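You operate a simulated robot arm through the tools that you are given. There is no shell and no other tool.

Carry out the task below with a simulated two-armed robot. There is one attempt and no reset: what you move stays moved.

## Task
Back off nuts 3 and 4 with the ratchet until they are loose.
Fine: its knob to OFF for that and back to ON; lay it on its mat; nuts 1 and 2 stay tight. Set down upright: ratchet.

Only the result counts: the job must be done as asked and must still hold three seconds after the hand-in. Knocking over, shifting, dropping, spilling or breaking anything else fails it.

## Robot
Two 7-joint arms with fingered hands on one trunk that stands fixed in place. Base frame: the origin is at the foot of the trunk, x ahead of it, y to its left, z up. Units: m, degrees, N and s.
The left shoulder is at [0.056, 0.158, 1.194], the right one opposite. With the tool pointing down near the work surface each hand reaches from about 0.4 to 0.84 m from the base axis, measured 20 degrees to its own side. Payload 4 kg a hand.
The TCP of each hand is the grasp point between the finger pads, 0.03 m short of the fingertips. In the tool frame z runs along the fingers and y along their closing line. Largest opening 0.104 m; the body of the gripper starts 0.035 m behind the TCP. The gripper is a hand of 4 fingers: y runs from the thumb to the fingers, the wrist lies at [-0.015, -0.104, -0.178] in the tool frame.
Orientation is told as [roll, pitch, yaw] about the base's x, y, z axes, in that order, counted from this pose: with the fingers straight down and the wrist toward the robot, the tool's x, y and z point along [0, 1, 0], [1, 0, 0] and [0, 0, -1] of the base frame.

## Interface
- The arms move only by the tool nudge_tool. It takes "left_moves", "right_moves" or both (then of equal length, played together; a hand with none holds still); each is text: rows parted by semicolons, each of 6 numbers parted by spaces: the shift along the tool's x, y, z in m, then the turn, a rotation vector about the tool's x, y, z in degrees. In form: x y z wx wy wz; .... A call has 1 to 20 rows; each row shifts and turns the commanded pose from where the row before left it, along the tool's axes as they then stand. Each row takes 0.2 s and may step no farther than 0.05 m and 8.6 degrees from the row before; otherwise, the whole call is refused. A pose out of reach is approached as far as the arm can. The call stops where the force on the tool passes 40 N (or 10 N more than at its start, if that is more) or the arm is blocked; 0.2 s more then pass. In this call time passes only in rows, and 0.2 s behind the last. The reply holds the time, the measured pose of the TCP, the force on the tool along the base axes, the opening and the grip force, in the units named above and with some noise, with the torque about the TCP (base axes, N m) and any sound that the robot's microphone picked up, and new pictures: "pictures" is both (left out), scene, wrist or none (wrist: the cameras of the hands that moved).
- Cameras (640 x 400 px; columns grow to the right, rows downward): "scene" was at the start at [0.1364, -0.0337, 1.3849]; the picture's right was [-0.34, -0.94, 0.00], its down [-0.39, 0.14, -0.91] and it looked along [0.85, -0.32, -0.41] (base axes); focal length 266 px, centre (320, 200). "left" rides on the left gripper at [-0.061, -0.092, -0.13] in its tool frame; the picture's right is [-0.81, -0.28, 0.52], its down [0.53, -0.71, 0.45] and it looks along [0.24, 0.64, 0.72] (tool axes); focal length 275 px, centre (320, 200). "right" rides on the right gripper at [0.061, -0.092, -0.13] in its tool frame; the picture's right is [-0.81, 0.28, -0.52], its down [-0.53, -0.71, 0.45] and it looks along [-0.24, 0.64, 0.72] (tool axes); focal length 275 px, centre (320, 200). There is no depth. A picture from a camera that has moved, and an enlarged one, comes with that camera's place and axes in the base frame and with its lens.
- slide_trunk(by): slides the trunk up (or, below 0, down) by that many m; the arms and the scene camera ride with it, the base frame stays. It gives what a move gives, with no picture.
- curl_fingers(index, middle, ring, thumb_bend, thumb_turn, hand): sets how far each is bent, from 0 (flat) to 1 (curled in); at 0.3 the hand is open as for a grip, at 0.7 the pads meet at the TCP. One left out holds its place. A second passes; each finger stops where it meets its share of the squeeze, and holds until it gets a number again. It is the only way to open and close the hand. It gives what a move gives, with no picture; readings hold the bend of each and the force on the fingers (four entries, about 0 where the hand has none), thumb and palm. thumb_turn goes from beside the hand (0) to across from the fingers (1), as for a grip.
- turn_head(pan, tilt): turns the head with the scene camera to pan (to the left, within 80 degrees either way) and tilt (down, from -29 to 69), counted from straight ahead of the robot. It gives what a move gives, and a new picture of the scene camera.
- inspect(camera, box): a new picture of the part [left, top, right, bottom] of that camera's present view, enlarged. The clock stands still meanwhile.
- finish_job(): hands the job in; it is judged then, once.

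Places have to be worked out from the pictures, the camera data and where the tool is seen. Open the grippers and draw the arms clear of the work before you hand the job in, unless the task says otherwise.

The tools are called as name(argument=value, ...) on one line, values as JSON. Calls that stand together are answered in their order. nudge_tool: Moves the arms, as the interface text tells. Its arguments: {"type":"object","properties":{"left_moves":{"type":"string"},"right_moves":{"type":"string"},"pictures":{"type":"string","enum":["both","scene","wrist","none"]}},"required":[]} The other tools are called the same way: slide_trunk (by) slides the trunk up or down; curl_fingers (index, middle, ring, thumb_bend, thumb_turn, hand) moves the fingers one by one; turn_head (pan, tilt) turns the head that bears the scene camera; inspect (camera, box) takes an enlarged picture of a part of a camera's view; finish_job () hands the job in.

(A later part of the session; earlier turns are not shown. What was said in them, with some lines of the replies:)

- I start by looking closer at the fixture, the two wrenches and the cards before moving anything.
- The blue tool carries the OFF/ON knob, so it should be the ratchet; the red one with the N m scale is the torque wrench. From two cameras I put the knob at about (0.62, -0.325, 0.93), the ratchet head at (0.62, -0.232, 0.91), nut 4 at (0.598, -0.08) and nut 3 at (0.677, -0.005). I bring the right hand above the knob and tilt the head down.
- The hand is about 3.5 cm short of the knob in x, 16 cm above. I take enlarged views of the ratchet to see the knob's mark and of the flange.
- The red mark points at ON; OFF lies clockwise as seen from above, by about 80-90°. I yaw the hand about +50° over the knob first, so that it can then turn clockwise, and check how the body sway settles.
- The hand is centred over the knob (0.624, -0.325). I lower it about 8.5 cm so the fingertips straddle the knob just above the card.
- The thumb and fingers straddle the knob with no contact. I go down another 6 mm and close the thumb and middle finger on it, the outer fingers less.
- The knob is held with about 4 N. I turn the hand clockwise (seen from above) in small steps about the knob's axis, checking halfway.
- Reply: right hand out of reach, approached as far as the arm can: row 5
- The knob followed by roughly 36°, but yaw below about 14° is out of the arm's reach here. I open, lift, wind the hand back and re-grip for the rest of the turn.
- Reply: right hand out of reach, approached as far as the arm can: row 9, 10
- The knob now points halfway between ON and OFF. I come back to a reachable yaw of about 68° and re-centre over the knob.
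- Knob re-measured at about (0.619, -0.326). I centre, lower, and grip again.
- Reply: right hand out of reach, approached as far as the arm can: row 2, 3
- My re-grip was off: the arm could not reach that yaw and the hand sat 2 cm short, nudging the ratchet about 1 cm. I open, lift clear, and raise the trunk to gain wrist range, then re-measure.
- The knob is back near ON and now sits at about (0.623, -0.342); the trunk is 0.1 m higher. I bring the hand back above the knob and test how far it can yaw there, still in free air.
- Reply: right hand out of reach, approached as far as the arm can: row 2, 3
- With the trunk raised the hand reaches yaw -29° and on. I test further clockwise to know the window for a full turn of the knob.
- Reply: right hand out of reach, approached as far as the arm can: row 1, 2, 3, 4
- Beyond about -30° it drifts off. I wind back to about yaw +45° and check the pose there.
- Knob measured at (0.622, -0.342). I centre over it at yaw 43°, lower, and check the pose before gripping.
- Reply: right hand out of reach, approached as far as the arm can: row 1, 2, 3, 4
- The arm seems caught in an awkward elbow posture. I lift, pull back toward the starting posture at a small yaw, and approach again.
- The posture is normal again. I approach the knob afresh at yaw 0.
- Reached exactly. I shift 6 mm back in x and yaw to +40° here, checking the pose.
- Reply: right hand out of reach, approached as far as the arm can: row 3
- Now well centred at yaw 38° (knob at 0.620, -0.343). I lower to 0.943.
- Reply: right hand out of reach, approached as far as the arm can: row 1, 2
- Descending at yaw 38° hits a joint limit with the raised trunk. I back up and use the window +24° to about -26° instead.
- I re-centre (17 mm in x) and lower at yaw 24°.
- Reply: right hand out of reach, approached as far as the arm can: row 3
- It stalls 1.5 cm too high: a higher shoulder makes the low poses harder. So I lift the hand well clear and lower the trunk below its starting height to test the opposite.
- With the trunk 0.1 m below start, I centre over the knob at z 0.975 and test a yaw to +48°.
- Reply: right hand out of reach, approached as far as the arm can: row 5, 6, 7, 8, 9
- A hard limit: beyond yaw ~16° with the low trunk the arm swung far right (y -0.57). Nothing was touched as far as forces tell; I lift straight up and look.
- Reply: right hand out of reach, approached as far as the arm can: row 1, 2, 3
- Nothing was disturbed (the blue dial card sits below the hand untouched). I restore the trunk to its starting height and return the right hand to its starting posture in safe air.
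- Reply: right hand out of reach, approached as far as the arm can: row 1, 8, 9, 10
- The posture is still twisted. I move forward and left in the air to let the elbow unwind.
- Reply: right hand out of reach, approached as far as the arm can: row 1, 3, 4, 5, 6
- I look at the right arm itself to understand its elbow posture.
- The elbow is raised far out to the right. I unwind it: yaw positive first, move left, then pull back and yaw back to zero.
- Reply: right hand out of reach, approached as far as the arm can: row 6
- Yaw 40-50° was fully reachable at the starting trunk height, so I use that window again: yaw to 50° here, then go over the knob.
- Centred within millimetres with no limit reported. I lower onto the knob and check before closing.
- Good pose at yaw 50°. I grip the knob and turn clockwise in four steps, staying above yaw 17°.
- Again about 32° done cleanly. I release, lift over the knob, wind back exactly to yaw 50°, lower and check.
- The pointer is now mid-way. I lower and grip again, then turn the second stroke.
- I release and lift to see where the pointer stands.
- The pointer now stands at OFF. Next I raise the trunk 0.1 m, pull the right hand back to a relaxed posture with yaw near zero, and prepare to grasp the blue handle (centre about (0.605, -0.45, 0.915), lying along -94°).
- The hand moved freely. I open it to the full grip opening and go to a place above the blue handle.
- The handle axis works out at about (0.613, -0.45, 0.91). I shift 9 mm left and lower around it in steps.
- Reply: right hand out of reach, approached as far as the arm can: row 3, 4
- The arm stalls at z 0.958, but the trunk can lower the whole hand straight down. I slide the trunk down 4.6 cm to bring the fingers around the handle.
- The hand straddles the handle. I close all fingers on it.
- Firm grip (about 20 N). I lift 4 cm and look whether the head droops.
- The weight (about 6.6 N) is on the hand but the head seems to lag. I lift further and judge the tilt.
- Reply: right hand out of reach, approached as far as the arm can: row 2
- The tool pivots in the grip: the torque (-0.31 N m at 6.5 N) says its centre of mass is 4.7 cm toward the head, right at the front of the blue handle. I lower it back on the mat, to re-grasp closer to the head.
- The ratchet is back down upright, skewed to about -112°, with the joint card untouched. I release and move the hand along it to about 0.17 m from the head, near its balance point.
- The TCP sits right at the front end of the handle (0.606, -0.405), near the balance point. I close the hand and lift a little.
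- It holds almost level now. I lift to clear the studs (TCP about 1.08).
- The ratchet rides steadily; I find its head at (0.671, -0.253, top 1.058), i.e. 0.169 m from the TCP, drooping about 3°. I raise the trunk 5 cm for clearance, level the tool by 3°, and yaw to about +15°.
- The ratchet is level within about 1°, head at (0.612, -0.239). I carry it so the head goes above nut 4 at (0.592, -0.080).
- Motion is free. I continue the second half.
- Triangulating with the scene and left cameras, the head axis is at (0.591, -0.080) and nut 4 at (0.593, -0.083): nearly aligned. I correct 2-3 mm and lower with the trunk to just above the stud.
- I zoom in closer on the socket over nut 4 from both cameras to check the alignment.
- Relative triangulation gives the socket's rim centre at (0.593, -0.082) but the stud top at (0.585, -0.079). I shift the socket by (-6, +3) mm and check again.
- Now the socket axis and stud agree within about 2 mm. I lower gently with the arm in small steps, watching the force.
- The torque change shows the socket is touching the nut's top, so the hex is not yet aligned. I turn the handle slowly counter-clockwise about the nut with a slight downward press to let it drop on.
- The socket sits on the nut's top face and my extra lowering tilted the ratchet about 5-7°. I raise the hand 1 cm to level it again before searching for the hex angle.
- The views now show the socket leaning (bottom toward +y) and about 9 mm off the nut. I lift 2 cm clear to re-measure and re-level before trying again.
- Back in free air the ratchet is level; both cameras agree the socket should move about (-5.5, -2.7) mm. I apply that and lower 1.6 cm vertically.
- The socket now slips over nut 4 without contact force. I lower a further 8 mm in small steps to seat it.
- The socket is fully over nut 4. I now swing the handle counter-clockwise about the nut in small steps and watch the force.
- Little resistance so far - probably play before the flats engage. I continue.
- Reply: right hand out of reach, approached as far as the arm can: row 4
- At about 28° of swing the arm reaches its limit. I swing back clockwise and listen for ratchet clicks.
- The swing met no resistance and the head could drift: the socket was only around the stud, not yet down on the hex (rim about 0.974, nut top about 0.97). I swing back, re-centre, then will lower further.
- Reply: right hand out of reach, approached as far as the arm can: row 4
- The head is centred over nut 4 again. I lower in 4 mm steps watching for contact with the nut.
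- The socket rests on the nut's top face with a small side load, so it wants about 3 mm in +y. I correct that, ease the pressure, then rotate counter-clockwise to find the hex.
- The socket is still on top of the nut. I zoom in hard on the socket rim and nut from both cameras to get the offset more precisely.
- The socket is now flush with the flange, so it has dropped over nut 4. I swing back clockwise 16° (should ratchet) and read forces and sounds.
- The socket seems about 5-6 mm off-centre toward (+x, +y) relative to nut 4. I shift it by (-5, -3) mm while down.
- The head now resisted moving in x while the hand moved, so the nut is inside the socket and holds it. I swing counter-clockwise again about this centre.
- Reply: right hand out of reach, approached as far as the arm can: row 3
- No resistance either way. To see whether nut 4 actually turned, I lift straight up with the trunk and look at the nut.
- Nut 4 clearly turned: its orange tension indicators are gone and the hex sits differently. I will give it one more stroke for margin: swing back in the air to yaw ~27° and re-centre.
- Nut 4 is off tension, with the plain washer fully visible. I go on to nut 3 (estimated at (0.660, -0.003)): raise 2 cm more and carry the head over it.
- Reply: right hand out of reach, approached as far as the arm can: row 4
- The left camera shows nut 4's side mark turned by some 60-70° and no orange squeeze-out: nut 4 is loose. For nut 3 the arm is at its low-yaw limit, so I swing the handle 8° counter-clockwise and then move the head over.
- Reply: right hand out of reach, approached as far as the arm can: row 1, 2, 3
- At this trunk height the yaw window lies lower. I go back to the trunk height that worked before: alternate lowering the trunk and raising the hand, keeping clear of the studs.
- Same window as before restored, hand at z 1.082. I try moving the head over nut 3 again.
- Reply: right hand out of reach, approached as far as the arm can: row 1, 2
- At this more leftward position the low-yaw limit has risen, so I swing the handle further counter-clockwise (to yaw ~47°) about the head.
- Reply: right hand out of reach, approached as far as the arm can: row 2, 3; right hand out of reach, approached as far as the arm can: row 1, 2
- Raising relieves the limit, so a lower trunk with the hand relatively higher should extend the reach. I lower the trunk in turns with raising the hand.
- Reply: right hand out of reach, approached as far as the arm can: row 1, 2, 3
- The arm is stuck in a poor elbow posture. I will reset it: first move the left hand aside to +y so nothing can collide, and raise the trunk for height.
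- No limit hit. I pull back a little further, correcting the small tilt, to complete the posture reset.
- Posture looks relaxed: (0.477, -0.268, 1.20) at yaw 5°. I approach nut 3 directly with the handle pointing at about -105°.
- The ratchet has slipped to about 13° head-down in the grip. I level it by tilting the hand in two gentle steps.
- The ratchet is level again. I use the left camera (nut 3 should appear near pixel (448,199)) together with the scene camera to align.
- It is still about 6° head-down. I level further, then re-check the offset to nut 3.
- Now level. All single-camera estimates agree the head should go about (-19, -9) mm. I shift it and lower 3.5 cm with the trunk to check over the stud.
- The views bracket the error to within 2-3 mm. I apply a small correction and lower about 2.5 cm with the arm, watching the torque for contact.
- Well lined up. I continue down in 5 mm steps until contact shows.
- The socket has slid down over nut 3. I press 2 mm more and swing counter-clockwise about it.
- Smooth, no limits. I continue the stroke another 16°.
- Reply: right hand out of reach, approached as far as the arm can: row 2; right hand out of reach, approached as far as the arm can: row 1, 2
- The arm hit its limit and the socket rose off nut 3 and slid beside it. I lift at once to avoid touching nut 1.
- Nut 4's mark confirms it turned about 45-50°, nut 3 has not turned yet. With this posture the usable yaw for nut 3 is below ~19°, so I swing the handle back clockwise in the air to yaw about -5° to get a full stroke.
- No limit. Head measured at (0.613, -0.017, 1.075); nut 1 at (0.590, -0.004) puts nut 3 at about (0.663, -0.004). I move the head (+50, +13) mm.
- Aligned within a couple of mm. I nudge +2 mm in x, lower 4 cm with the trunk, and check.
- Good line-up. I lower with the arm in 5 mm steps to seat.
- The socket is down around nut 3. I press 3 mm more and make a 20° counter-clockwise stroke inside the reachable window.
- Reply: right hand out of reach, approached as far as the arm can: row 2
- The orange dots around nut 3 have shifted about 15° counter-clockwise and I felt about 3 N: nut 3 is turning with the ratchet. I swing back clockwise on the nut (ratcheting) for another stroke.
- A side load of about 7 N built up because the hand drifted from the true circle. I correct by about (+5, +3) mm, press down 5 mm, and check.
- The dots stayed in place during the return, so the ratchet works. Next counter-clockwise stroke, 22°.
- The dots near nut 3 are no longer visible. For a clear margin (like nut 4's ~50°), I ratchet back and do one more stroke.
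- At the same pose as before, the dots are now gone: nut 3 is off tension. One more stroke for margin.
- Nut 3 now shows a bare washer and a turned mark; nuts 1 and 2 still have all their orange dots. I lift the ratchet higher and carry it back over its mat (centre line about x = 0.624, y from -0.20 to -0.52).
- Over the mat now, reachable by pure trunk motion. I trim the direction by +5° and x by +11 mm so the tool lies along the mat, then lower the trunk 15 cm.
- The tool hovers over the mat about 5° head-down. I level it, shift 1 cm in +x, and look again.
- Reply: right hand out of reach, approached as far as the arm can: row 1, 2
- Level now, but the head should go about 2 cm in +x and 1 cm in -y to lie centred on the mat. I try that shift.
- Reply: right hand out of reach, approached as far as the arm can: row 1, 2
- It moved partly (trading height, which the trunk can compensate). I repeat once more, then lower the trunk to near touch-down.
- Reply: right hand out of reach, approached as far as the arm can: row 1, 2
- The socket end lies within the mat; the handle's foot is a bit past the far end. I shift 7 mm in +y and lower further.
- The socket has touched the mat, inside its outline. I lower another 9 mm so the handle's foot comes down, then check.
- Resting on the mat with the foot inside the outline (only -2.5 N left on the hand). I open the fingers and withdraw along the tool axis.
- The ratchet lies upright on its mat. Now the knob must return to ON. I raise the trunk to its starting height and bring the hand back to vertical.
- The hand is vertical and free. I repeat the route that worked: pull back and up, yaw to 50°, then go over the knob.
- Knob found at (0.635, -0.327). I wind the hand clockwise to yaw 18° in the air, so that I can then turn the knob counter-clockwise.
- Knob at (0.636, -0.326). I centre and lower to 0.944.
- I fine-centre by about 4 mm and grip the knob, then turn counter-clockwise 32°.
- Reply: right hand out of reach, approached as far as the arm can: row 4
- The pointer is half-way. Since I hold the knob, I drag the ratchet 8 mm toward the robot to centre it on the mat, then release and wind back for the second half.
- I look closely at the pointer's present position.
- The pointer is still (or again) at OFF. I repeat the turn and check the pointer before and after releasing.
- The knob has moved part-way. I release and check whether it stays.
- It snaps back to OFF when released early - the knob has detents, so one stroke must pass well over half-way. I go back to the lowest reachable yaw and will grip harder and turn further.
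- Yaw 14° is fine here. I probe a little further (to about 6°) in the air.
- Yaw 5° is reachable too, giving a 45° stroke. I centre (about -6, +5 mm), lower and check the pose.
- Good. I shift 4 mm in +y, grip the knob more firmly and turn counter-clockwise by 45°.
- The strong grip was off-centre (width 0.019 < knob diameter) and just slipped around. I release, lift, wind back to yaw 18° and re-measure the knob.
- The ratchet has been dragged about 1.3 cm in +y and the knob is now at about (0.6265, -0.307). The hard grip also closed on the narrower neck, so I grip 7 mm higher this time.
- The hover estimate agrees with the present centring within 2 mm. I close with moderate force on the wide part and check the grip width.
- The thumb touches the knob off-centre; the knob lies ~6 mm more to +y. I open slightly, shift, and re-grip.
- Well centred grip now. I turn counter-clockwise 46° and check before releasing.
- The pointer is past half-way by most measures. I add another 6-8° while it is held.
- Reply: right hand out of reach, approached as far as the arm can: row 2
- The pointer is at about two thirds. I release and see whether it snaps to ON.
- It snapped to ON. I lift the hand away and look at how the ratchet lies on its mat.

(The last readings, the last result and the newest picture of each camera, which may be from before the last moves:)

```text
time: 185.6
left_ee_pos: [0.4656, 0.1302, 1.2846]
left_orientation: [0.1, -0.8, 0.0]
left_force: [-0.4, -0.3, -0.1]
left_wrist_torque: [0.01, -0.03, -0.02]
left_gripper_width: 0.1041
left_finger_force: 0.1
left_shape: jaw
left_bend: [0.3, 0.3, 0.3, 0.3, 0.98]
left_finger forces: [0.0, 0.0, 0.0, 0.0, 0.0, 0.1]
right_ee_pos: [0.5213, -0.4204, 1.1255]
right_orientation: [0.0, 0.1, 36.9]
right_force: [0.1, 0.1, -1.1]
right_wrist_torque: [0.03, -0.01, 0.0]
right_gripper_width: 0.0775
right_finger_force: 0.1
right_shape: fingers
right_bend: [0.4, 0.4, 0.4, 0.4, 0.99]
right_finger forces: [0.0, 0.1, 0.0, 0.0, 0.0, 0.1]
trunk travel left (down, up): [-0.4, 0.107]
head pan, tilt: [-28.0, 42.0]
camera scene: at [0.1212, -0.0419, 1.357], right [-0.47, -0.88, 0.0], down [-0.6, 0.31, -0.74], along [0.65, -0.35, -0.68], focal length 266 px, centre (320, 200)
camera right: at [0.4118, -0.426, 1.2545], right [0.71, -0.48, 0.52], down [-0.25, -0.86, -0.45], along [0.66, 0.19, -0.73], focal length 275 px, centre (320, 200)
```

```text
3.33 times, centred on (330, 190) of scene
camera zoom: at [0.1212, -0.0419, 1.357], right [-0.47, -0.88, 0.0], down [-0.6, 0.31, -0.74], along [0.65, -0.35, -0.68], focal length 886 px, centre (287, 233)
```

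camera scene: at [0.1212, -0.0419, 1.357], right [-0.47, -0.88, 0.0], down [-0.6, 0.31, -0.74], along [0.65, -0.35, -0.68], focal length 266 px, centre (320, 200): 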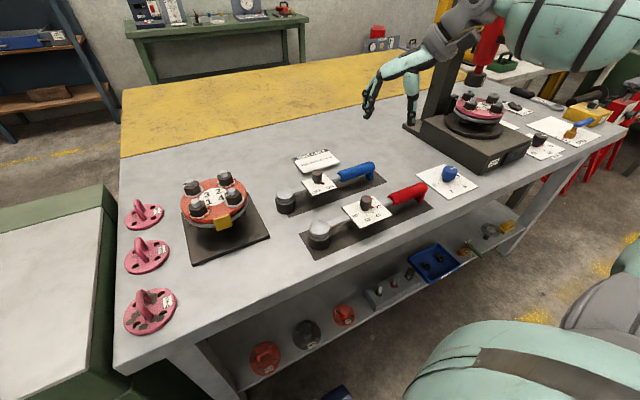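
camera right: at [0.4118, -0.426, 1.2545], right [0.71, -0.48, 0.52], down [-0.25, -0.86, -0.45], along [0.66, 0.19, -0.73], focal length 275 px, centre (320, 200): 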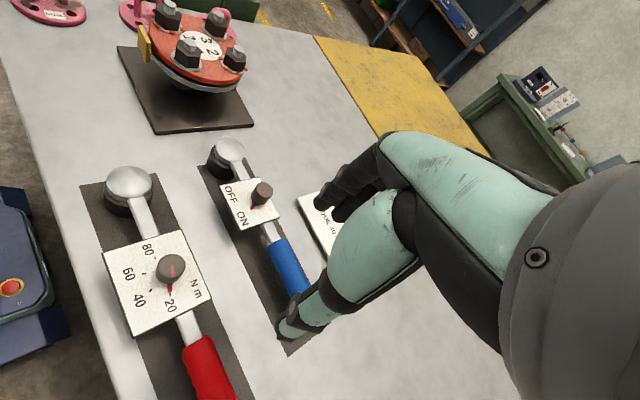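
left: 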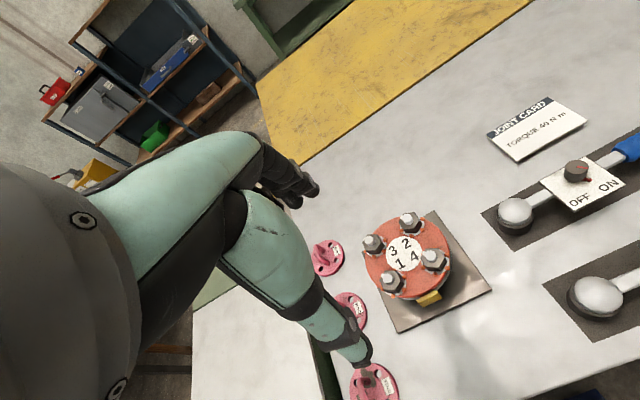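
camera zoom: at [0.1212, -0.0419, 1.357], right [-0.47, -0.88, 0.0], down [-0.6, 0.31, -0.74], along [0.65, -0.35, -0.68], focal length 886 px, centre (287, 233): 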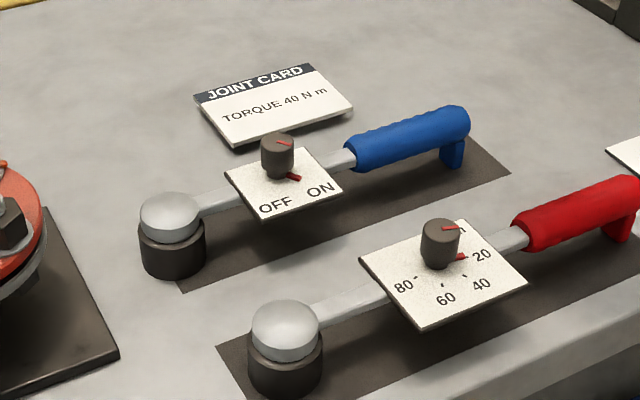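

The knob is at ON, but the ratchet head now overhangs the mat's near end by about 2 cm. I will grasp the handle again and draw it back about 2.5 cm. First the approach posture that worked before: trunk up, hand pulled back to yaw ~0.

slide_trunk(by=0.1)

nudge_tool(right_moves="0 -0.02 0 0 0 7; 0 -0.02 0 0 0 7; 0 -0.015 0 0 0 7; 0 0 0 0 0 7; 0 0 0 0 0 7", pictures="none")

curl_fingers(hand="right", index=0.3, middle=0.3, ring=0.3, thumb_bend=0.3)

```text
time: 186.9
left_ee_pos: [0.4661, 0.1304, 1.3831]
left_orientation: [0.1, -0.7, 0.0]
left_force: [0.5, 0.9, 0.1]
left_wrist_torque: [0.01, -0.01, 0.0]
left_gripper_width: 0.1039
left_finger_force: 0.0
left_shape: jaw
left_bend: [0.3, 0.3, 0.3, 0.3, 0.98]
left_finger forces: [0.1, 0.1, 0.0, 0.0, 0.0, 0.1]
right_ee_pos: [0.5237, -0.418, 1.2246]
right_orientation: [-0.1, 0.2, 37.2]
right_force: [-0.7, -0.1, 0.4]
right_wrist_torque: [-0.02, 0.0, -0.03]
right_gripper_width: 0.0774
right_finger_force: 0.0
right_shape: fingers
right_bend: [0.4, 0.4, 0.4, 0.4, 0.99]
right_finger forces: [0.0, 0.0, 0.1, 0.1, 0.0, 0.1]
trunk travel left (down, up): [-0.5, 0.007]
head pan, tilt: [-28.0, 42.0]
```

```text
time: 188.1
left_ee_pos: [0.4665, 0.1315, 1.3846]
left_orientation: [0.1, -0.6, 0.0]
left_force: [-0.9, 0.0, 0.5]
left_wrist_torque: [-0.02, -0.02, -0.02]
left_gripper_width: 0.1039
left_finger_force: 0.1
left_shape: jaw
left_bend: [0.3, 0.3, 0.3, 0.3, 0.98]
left_finger forces: [0.0, 0.1, 0.0, 0.0, 0.1, 0.1]
right_ee_pos: [0.4766, -0.4449, 1.2277]
right_orientation: [-0.2, 0.1, 1.8]
right_force: [-0.3, 0.0, -0.6]
right_wrist_torque: [0.0, 0.01, -0.01]
right_gripper_width: 0.0776
right_finger_force: 0.1
right_shape: fingers
right_bend: [0.4, 0.4, 0.4, 0.4, 0.99]
right_finger forces: [0.0, 0.1, 0.1, 0.0, 0.0, 0.0]
trunk travel left (down, up): [-0.5, 0.007]
head pan, tilt: [-28.0, 42.0]
```

```text
time: 189.1
left_ee_pos: [0.468, 0.1308, 1.3839]
left_orientation: [0.2, -0.7, 0.0]
left_force: [-0.3, -0.5, -1.1]
left_wrist_torque: [-0.02, 0.0, 0.0]
left_gripper_width: 0.104
left_finger_force: 0.1
left_shape: jaw
left_bend: [0.3, 0.3, 0.3, 0.3, 0.98]
left_finger forces: [0.0, 0.0, 0.1, 0.0, 0.0, 0.0]
right_ee_pos: [0.4774, -0.4448, 1.2266]
right_orientation: [-0.2, 0.2, 2.2]
right_force: [-0.2, 0.2, -0.7]
right_wrist_torque: [0.0, -0.01, 0.0]
right_gripper_width: 0.1028
right_finger_force: 0.1
right_shape: fingers
right_bend: [0.3, 0.3, 0.3, 0.3, 0.98]
right_finger forces: [0.1, 0.1, 0.0, 0.1, 0.0, 0.0]
trunk travel left (down, up): [-0.5, 0.007]
head pan, tilt: [-28.0, 42.0]
```

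I go forward and down to just above the blue handle.

nudge_tool(right_moves="0.004 0.0177 0.0343 0 0 1; 0.004 0.0177 0.0343 0 0 1; 0.004 0.0177 0.0343 0 0 1; 0.004 0.0177 0.0343 0 0 1; 0.004 0.0177 0.0343 0 0 1; 0.004 0.0177 0.0343 0 0 1; 0.004 0.0177 0.0343 0 0 1", pictures="wrist")

inspect(camera="scene", box=[250, 130, 410, 250])

```text
time: 190.7
left_ee_pos: [0.4689, 0.1306, 1.383]
left_orientation: [0.1, -0.6, 0.0]
left_force: [0.3, 0.2, -0.9]
left_wrist_torque: [0.01, 0.01, 0.03]
left_gripper_width: 0.1041
left_finger_force: 0.1
left_shape: jaw
left_bend: [0.3, 0.3, 0.3, 0.3, 0.98]
left_finger forces: [0.1, 0.1, 0.1, 0.0, 0.0, 0.0]
right_ee_pos: [0.6007, -0.4221, 0.9837]
right_orientation: [-0.1, 0.1, -5.0]
right_force: [0.0, -0.5, 0.4]
right_wrist_torque: [-0.04, 0.02, 0.0]
right_gripper_width: 0.1029
right_finger_force: 0.1
right_shape: fingers
right_bend: [0.3, 0.3, 0.3, 0.3, 0.98]
right_finger forces: [0.0, 0.1, 0.1, 0.1, 0.0, 0.0]
trunk travel left (down, up): [-0.5, 0.007]
head pan, tilt: [-28.0, 42.0]
camera right: at [0.5142, -0.3539, 1.113], right [0.2, -0.83, 0.52], down [-0.76, -0.47, -0.45], along [0.62, -0.3, -0.73], focal length 275 px, centre (320, 200)
```

right: 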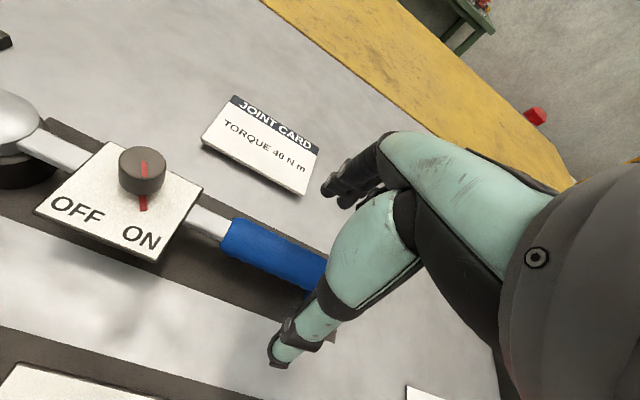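

```text
3.33 times, centred on (330, 190) of scene
camera zoom: at [0.1266, -0.0412, 1.4567], right [-0.47, -0.88, 0.01], down [-0.6, 0.31, -0.73], along [0.65, -0.35, -0.68], focal length 886 px, centre (287, 233)
```

zoom: 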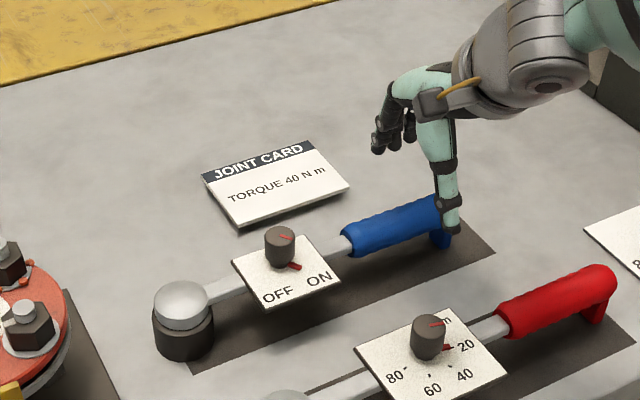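

The hand is over the handle (axis x ≈ 0.606). I adjust 4 mm and lower with the trunk to grip height.

nudge_tool(right_moves="0.002 0.004 0 0 0 0", pictures="none")

slide_trunk(by=-0.07)

inspect(camera="right", box=[140, 120, 460, 380])

inspect(camera="scene", box=[260, 100, 420, 220])

```text
time: 191.1
left_ee_pos: [0.4672, 0.1327, 1.384]
left_orientation: [0.0, -0.6, 0.0]
left_force: [0.0, -0.3, 0.4]
left_wrist_torque: [0.0, -0.04, 0.0]
left_gripper_width: 0.1037
left_finger_force: 0.1
left_shape: jaw
left_bend: [0.3, 0.3, 0.3, 0.3, 0.98]
left_finger forces: [0.0, 0.0, 0.0, 0.1, 0.0, 0.0]
right_ee_pos: [0.6042, -0.4206, 0.9854]
right_orientation: [-0.1, 0.0, -4.8]
right_force: [-0.3, 0.1, 0.7]
right_wrist_torque: [-0.01, 0.04, 0.0]
right_gripper_width: 0.1029
right_finger_force: 0.1
right_shape: fingers
right_bend: [0.3, 0.3, 0.3, 0.3, 0.98]
right_finger forces: [0.0, 0.0, 0.0, 0.1, 0.0, 0.1]
trunk travel left (down, up): [-0.5, 0.007]
head pan, tilt: [-28.0, 42.0]
```

```text
time: 192.2
left_ee_pos: [0.4666, 0.1299, 1.3133]
left_orientation: [0.1, -0.7, 0.0]
left_force: [0.1, 0.4, -1.0]
left_wrist_torque: [-0.01, -0.01, -0.01]
left_gripper_width: 0.1036
left_finger_force: 0.1
left_shape: jaw
left_bend: [0.3, 0.3, 0.3, 0.3, 0.98]
left_finger forces: [0.0, 0.0, 0.1, 0.0, 0.1, 0.0]
right_ee_pos: [0.6028, -0.4212, 0.9154]
right_orientation: [-0.1, 0.0, -4.8]
right_force: [1.1, 0.3, -0.3]
right_wrist_torque: [-0.02, 0.03, 0.02]
right_gripper_width: 0.1027
right_finger_force: 0.1
right_shape: fingers
right_bend: [0.3, 0.3, 0.3, 0.3, 0.98]
right_finger forces: [0.0, 0.1, 0.0, 0.1, 0.0, 0.1]
trunk travel left (down, up): [-0.43, 0.077]
head pan, tilt: [-28.0, 42.0]
```

```text
1.54 times, centred on (300, 250) of right
camera zoom: at [0.5173, -0.352, 1.0445], right [0.2, -0.83, 0.52], down [-0.76, -0.47, -0.45], along [0.62, -0.3, -0.72], focal length 424 px, centre (351, 123)
```

zoom: 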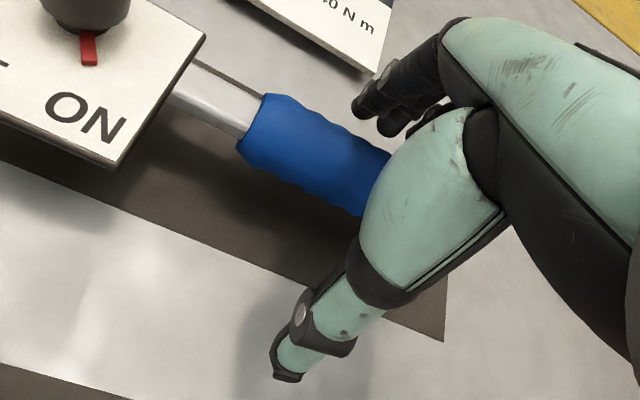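

```text
3.33 times, centred on (340, 160) of scene
camera zoom: at [0.1233, -0.041, 1.3871], right [-0.47, -0.88, 0.01], down [-0.6, 0.31, -0.74], along [0.65, -0.35, -0.68], focal length 886 px, centre (253, 333)
```

zoom: 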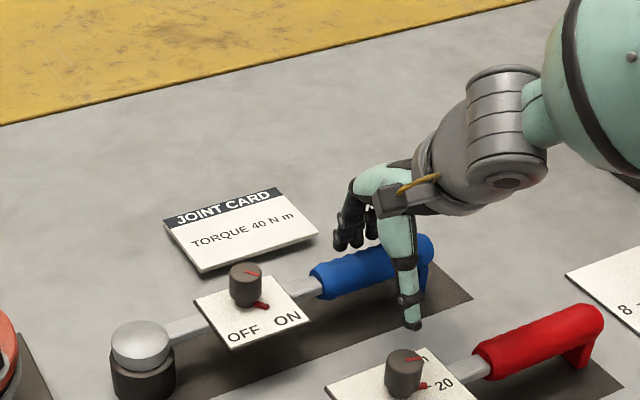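

The hand straddles the handle. I close, and drag the ratchet along the mat by (+10, -25) mm without lifting.

curl_fingers(hand="right", index=0.72, middle=0.72, ring=0.72, thumb_bend=0.72)

nudge_tool(right_moves="-0.006 0.003 0 0 0 0; -0.006 0.003 0 0 0 0; -0.006 0.003 0 0 0 0; -0.006 0.003 0 0 0 0", pictures="none")

inspect(camera="scene", box=[260, 100, 420, 220])

inspect(camera="right", box=[0, 60, 460, 400])

```text
time: 193.2
left_ee_pos: [0.4678, 0.1308, 1.3144]
left_orientation: [0.2, -0.7, 0.0]
left_force: [-0.1, 0.4, -0.7]
left_wrist_torque: [-0.01, 0.01, -0.02]
left_gripper_width: 0.104
left_finger_force: 0.1
left_shape: jaw
left_bend: [0.3, 0.3, 0.3, 0.3, 0.98]
left_finger forces: [0.1, 0.0, 0.1, 0.0, 0.0, 0.0]
right_ee_pos: [0.6028, -0.4225, 0.9155]
right_orientation: [-0.1, 0.2, -5.1]
right_force: [-0.6, -0.2, -0.7]
right_wrist_torque: [0.08, 0.07, 0.09]
right_gripper_width: 0.0268
right_finger_force: 17.7
right_shape: fingers
right_bend: [0.62, 0.65, 0.65, 0.59, 1.0]
right_finger forces: [6.6, 5.6, 5.0, 0.0, 18.0, 0.0]
trunk travel left (down, up): [-0.43, 0.077]
head pan, tilt: [-28.0, 42.0]
```

```text
time: 194.2
left_ee_pos: [0.4677, 0.13, 1.3142]
left_orientation: [0.1, -0.7, 0.0]
left_force: [-0.1, 0.3, 0.7]
left_wrist_torque: [0.01, -0.01, 0.02]
left_gripper_width: 0.1039
left_finger_force: 0.0
left_shape: jaw
left_bend: [0.3, 0.3, 0.3, 0.3, 0.98]
left_finger forces: [0.1, 0.0, 0.0, 0.0, 0.1, 0.1]
right_ee_pos: [0.6145, -0.4473, 0.9154]
right_orientation: [0.0, 0.1, -4.9]
right_force: [-0.7, 0.9, -0.5]
right_wrist_torque: [0.08, 0.07, 0.09]
right_gripper_width: 0.0269
right_finger_force: 16.7
right_shape: fingers
right_bend: [0.62, 0.65, 0.66, 0.59, 1.0]
right_finger forces: [6.8, 5.3, 4.6, 0.1, 17.7, 0.0]
trunk travel left (down, up): [-0.43, 0.077]
head pan, tilt: [-28.0, 42.0]
```

```text
3.33 times, centred on (340, 160) of scene
camera zoom: at [0.1245, -0.0415, 1.3872], right [-0.47, -0.88, 0.01], down [-0.6, 0.31, -0.73], along [0.65, -0.35, -0.68], focal length 886 px, centre (253, 333)
```

zoom: 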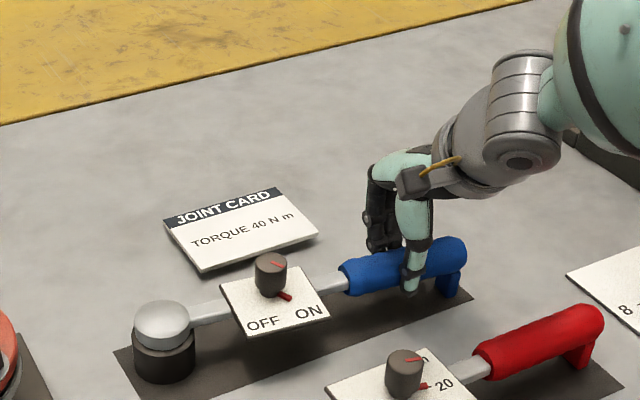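

```text
1.18 times, centred on (230, 230) of right
camera zoom: at [0.5288, -0.3783, 1.0442], right [0.21, -0.83, 0.52], down [-0.76, -0.47, -0.45], along [0.62, -0.3, -0.73], focal length 324 px, centre (426, 165)
```

zoom: 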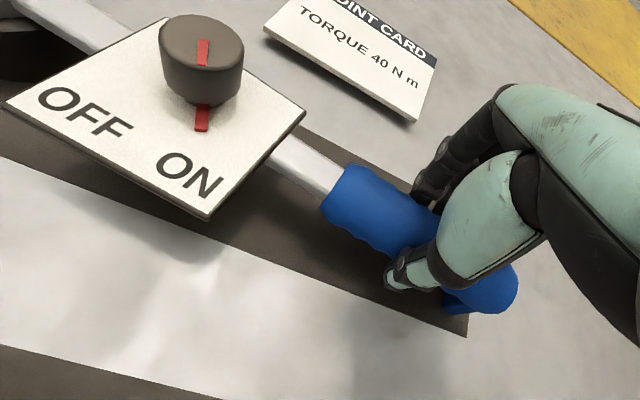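

Now the socket, bar and foot all lie within the mat, knob at ON. I open the hand and raise it off.

curl_fingers(hand="right", index=0.3, middle=0.3, ring=0.3, thumb_bend=0.3)

slide_trunk(by=0.07)

nudge_tool(right_moves="0 0 -0.03 0 0 0; 0 0 -0.03 0 0 0; 0 -0.025 -0.035 0 0 0; 0 -0.03 -0.03 0 0 0; 0 -0.035 -0.025 0 0 0; 0 -0.035 -0.02 0 0 0; 0 -0.04 0 0 0 0")

inspect(camera="scene", box=[250, 130, 410, 250])

inspect(camera="scene", box=[160, 140, 290, 260])

```text
time: 195.2
left_ee_pos: [0.467, 0.1313, 1.3137]
left_orientation: [0.1, -0.7, 0.1]
left_force: [-0.3, 0.0, -0.2]
left_wrist_torque: [-0.02, -0.02, 0.0]
left_gripper_width: 0.1038
left_finger_force: 0.1
left_shape: jaw
left_bend: [0.3, 0.3, 0.3, 0.3, 0.98]
left_finger forces: [0.0, 0.0, 0.1, 0.0, 0.1, 0.0]
right_ee_pos: [0.614, -0.4472, 0.9154]
right_orientation: [-0.2, 0.1, -4.8]
right_force: [-0.1, 0.3, 0.1]
right_wrist_torque: [-0.01, -0.04, 0.02]
right_gripper_width: 0.1026
right_finger_force: 0.1
right_shape: fingers
right_bend: [0.3, 0.3, 0.3, 0.3, 0.98]
right_finger forces: [0.0, 0.0, 0.0, 0.1, 0.0, 0.0]
trunk travel left (down, up): [-0.43, 0.077]
head pan, tilt: [-28.0, 42.0]
```

```text
time: 196.3
left_ee_pos: [0.4662, 0.13, 1.3842]
left_orientation: [0.1, -0.7, 0.0]
left_force: [0.1, 0.0, -1.1]
left_wrist_torque: [0.0, -0.04, 0.0]
left_gripper_width: 0.1038
left_finger_force: 0.1
left_shape: jaw
left_bend: [0.3, 0.3, 0.3, 0.3, 0.98]
left_finger forces: [0.0, 0.0, 0.0, 0.1, 0.1, 0.0]
right_ee_pos: [0.614, -0.4458, 0.9854]
right_orientation: [-0.2, 0.1, -4.9]
right_force: [0.3, -0.3, -0.2]
right_wrist_torque: [0.02, 0.02, 0.0]
right_gripper_width: 0.1027
right_finger_force: 0.0
right_shape: fingers
right_bend: [0.3, 0.3, 0.3, 0.3, 0.98]
right_finger forces: [0.0, 0.0, 0.0, 0.1, 0.0, 0.0]
trunk travel left (down, up): [-0.5, 0.007]
head pan, tilt: [-28.0, 42.0]
```

```text
time: 197.9
left_ee_pos: [0.4671, 0.1292, 1.3841]
left_orientation: [0.1, -0.8, 0.0]
left_force: [-0.3, 0.1, -0.5]
left_wrist_torque: [0.04, 0.01, -0.01]
left_gripper_width: 0.1039
left_finger_force: 0.1
left_shape: jaw
left_bend: [0.3, 0.3, 0.3, 0.3, 0.98]
left_finger forces: [0.1, 0.0, 0.0, 0.0, 0.0, 0.0]
right_ee_pos: [0.4477, -0.4303, 1.1568]
right_orientation: [0.0, 0.4, -5.3]
right_force: [-0.9, -0.1, 0.8]
right_wrist_torque: [-0.02, 0.01, -0.02]
right_gripper_width: 0.1029
right_finger_force: 0.0
right_shape: fingers
right_bend: [0.3, 0.3, 0.3, 0.3, 0.98]
right_finger forces: [0.0, 0.0, 0.1, 0.0, 0.0, 0.0]
trunk travel left (down, up): [-0.5, 0.007]
head pan, tilt: [-28.0, 42.0]
camera scene: at [0.1239, -0.0425, 1.457], right [-0.47, -0.88, 0.01], down [-0.6, 0.32, -0.73], along [0.65, -0.35, -0.68], focal length 266 px, centre (320, 200)
camera right: at [0.3642, -0.3612, 1.287], right [0.2, -0.83, 0.52], down [-0.76, -0.46, -0.45], along [0.62, -0.3, -0.73], focal length 275 px, centre (320, 200)
```

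scene: 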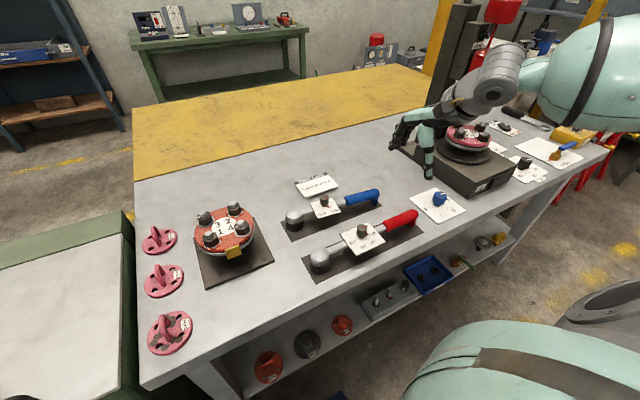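
right: 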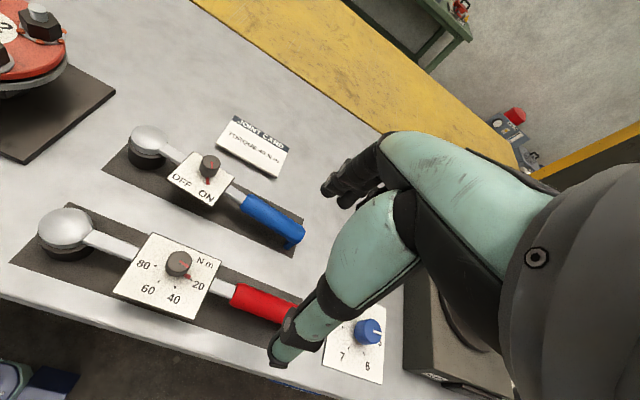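

```text
3.33 times, centred on (330, 190) of scene
camera zoom: at [0.1239, -0.0425, 1.457], right [-0.47, -0.88, 0.01], down [-0.6, 0.32, -0.73], along [0.65, -0.35, -0.68], focal length 886 px, centre (287, 233)
```

zoom: 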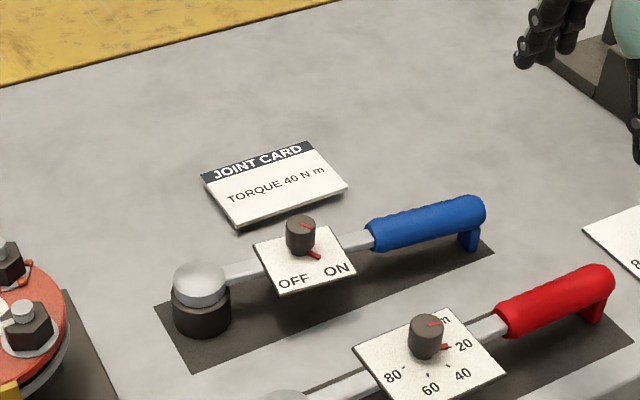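

```text
3.33 times, centred on (225, 200) of scene
camera zoom: at [0.1239, -0.0425, 1.457], right [-0.47, -0.88, 0.01], down [-0.6, 0.32, -0.73], along [0.65, -0.35, -0.68], focal length 886 px, centre (637, 200)
```

zoom: 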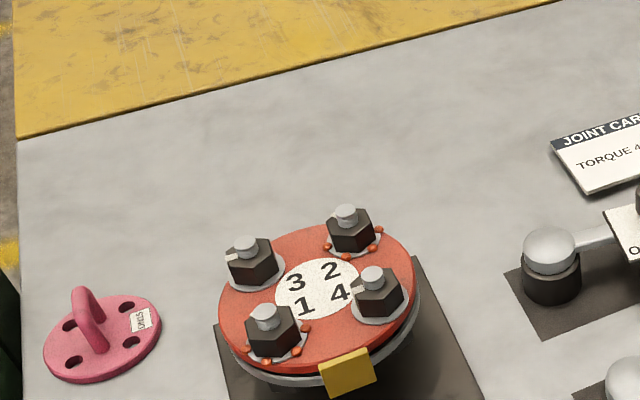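

The ratchet lies on its mat with the knob at ON; nuts 3 and 4 have bare washers, 1 and 2 keep their dots. I take a last close look at the flange and the ratchet.

inspect(camera="left", box=[390, 140, 530, 260])

inspect(camera="scene", box=[270, 170, 390, 250])

inspect(camera="scene", box=[185, 190, 265, 270])

```text
3.33 times, centred on (460, 200) of left
camera zoom: at [0.3737, 0.0683, 1.5126], right [-0.27, -0.81, -0.52], down [-0.71, 0.53, -0.46], along [0.65, 0.25, -0.72], focal length 918 px, centre (-147, 200)
```

zoom: 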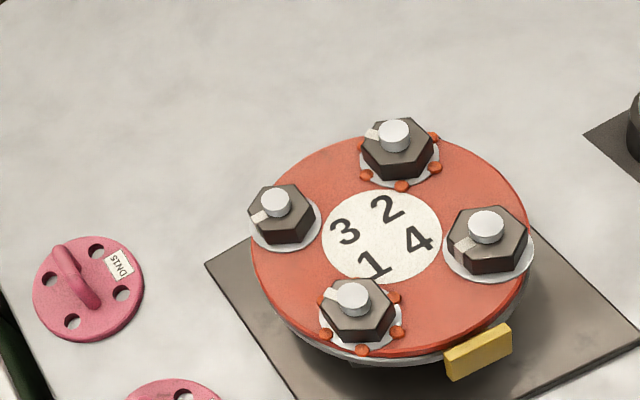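

```text
5.00 times, centred on (330, 210) of scene
camera zoom: at [0.1239, -0.0425, 1.457], right [-0.47, -0.88, 0.01], down [-0.6, 0.32, -0.73], along [0.65, -0.35, -0.68], focal length 1329 px, centre (270, 150)
```

zoom: 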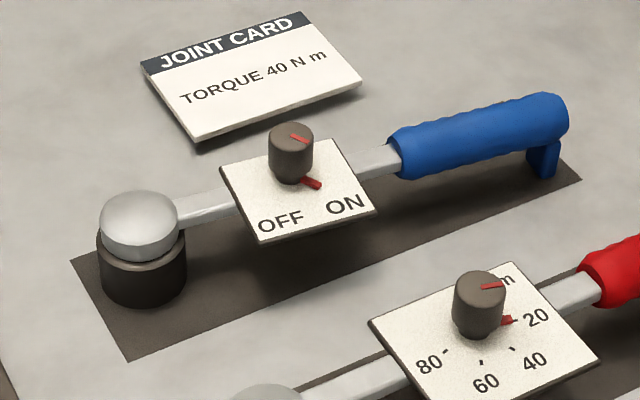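

```text
5.00 times, centred on (225, 230) of scene
camera zoom: at [0.1239, -0.0425, 1.457], right [-0.47, -0.88, 0.01], down [-0.6, 0.32, -0.73], along [0.65, -0.35, -0.68], focal length 1329 px, centre (795, 50)
```

zoom: 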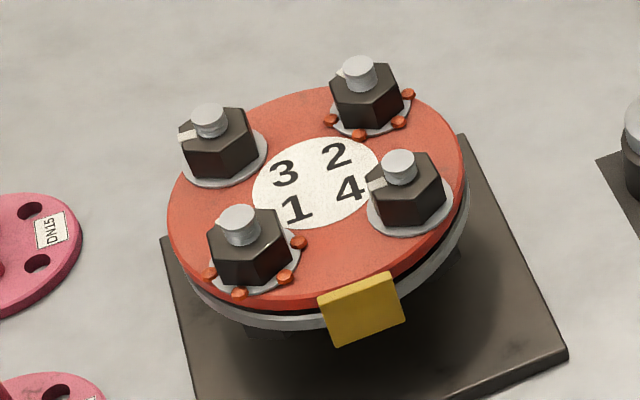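

Both loosened nuts show marks turned about 40-50° and bare washers; nuts 1 and 2 are unchanged, and the ratchet lies upright and fully on its mat with the knob at ON. I draw the right hand further clear before handing in.

nudge_tool(right_moves="0 -0.015 -0.03 0 0 0; 0 -0.015 -0.03 0 0 0; 0 -0.015 -0.02 0 0 0", pictures="scene")

```text
time: 198.7
left_ee_pos: [0.4667, 0.1326, 1.3843]
left_orientation: [-0.1, -0.8, 0.1]
left_force: [-0.6, 1.3, 0.8]
left_wrist_torque: [0.03, 0.06, 0.0]
left_gripper_width: 0.1038
left_finger_force: 0.0
left_shape: jaw
left_bend: [0.3, 0.3, 0.3, 0.3, 0.98]
left_finger forces: [0.1, 0.0, 0.0, 0.0, 0.1, 0.1]
right_ee_pos: [0.3967, -0.4215, 1.238]
right_orientation: [-0.1, 0.1, -5.1]
right_force: [-0.3, 0.0, 0.0]
right_wrist_torque: [0.02, -0.01, 0.01]
right_gripper_width: 0.1029
right_finger_force: 0.1
right_shape: fingers
right_bend: [0.3, 0.3, 0.3, 0.3, 0.98]
right_finger forces: [0.0, 0.0, 0.0, 0.0, 0.1, 0.0]
trunk travel left (down, up): [-0.5, 0.007]
head pan, tilt: [-28.0, 42.0]
camera scene: at [0.1235, -0.04, 1.457], right [-0.47, -0.88, 0.01], down [-0.6, 0.31, -0.74], along [0.65, -0.35, -0.68], focal length 266 px, centre (320, 200)
```

scene: 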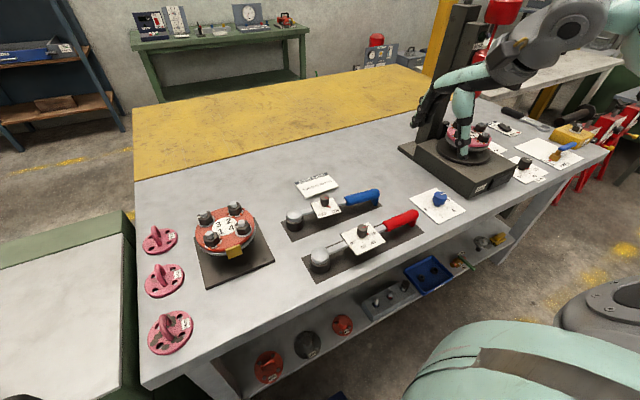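

Both hands are open and clear, the bench is as it was, and the ratchet is back on its mat. I hand the job in.

finish_job()

```text
The job is handed in.
```

I loosened nuts 3 and 4 with the ratchet and handed the job in. The hand-in reply gave no verdict, so what follows is from the camera pictures just before it.

- **Nuts 3 and 4:** each is backed off by roughly 40–50°. Their washers are bare, and the orange tension dots that were under them are gone.
- **Nuts 1 and 2:** they show no change and still have their orange dots. While I was working on nut 3 the socket slipped off it once and ended up beside nut 1; I lifted it clear and felt no force.
- **Knob:** it was at OFF for the loosening and is back at ON.
- **Ratchet:** it lies upright, fully within its mat. I dragged it about on the mat while turning the knob and had to re-seat it once, so it is not exactly where it started.
- **Everything else:** the torque wrench, joint card and dials look untouched. Both hands are open and clear of the bench.
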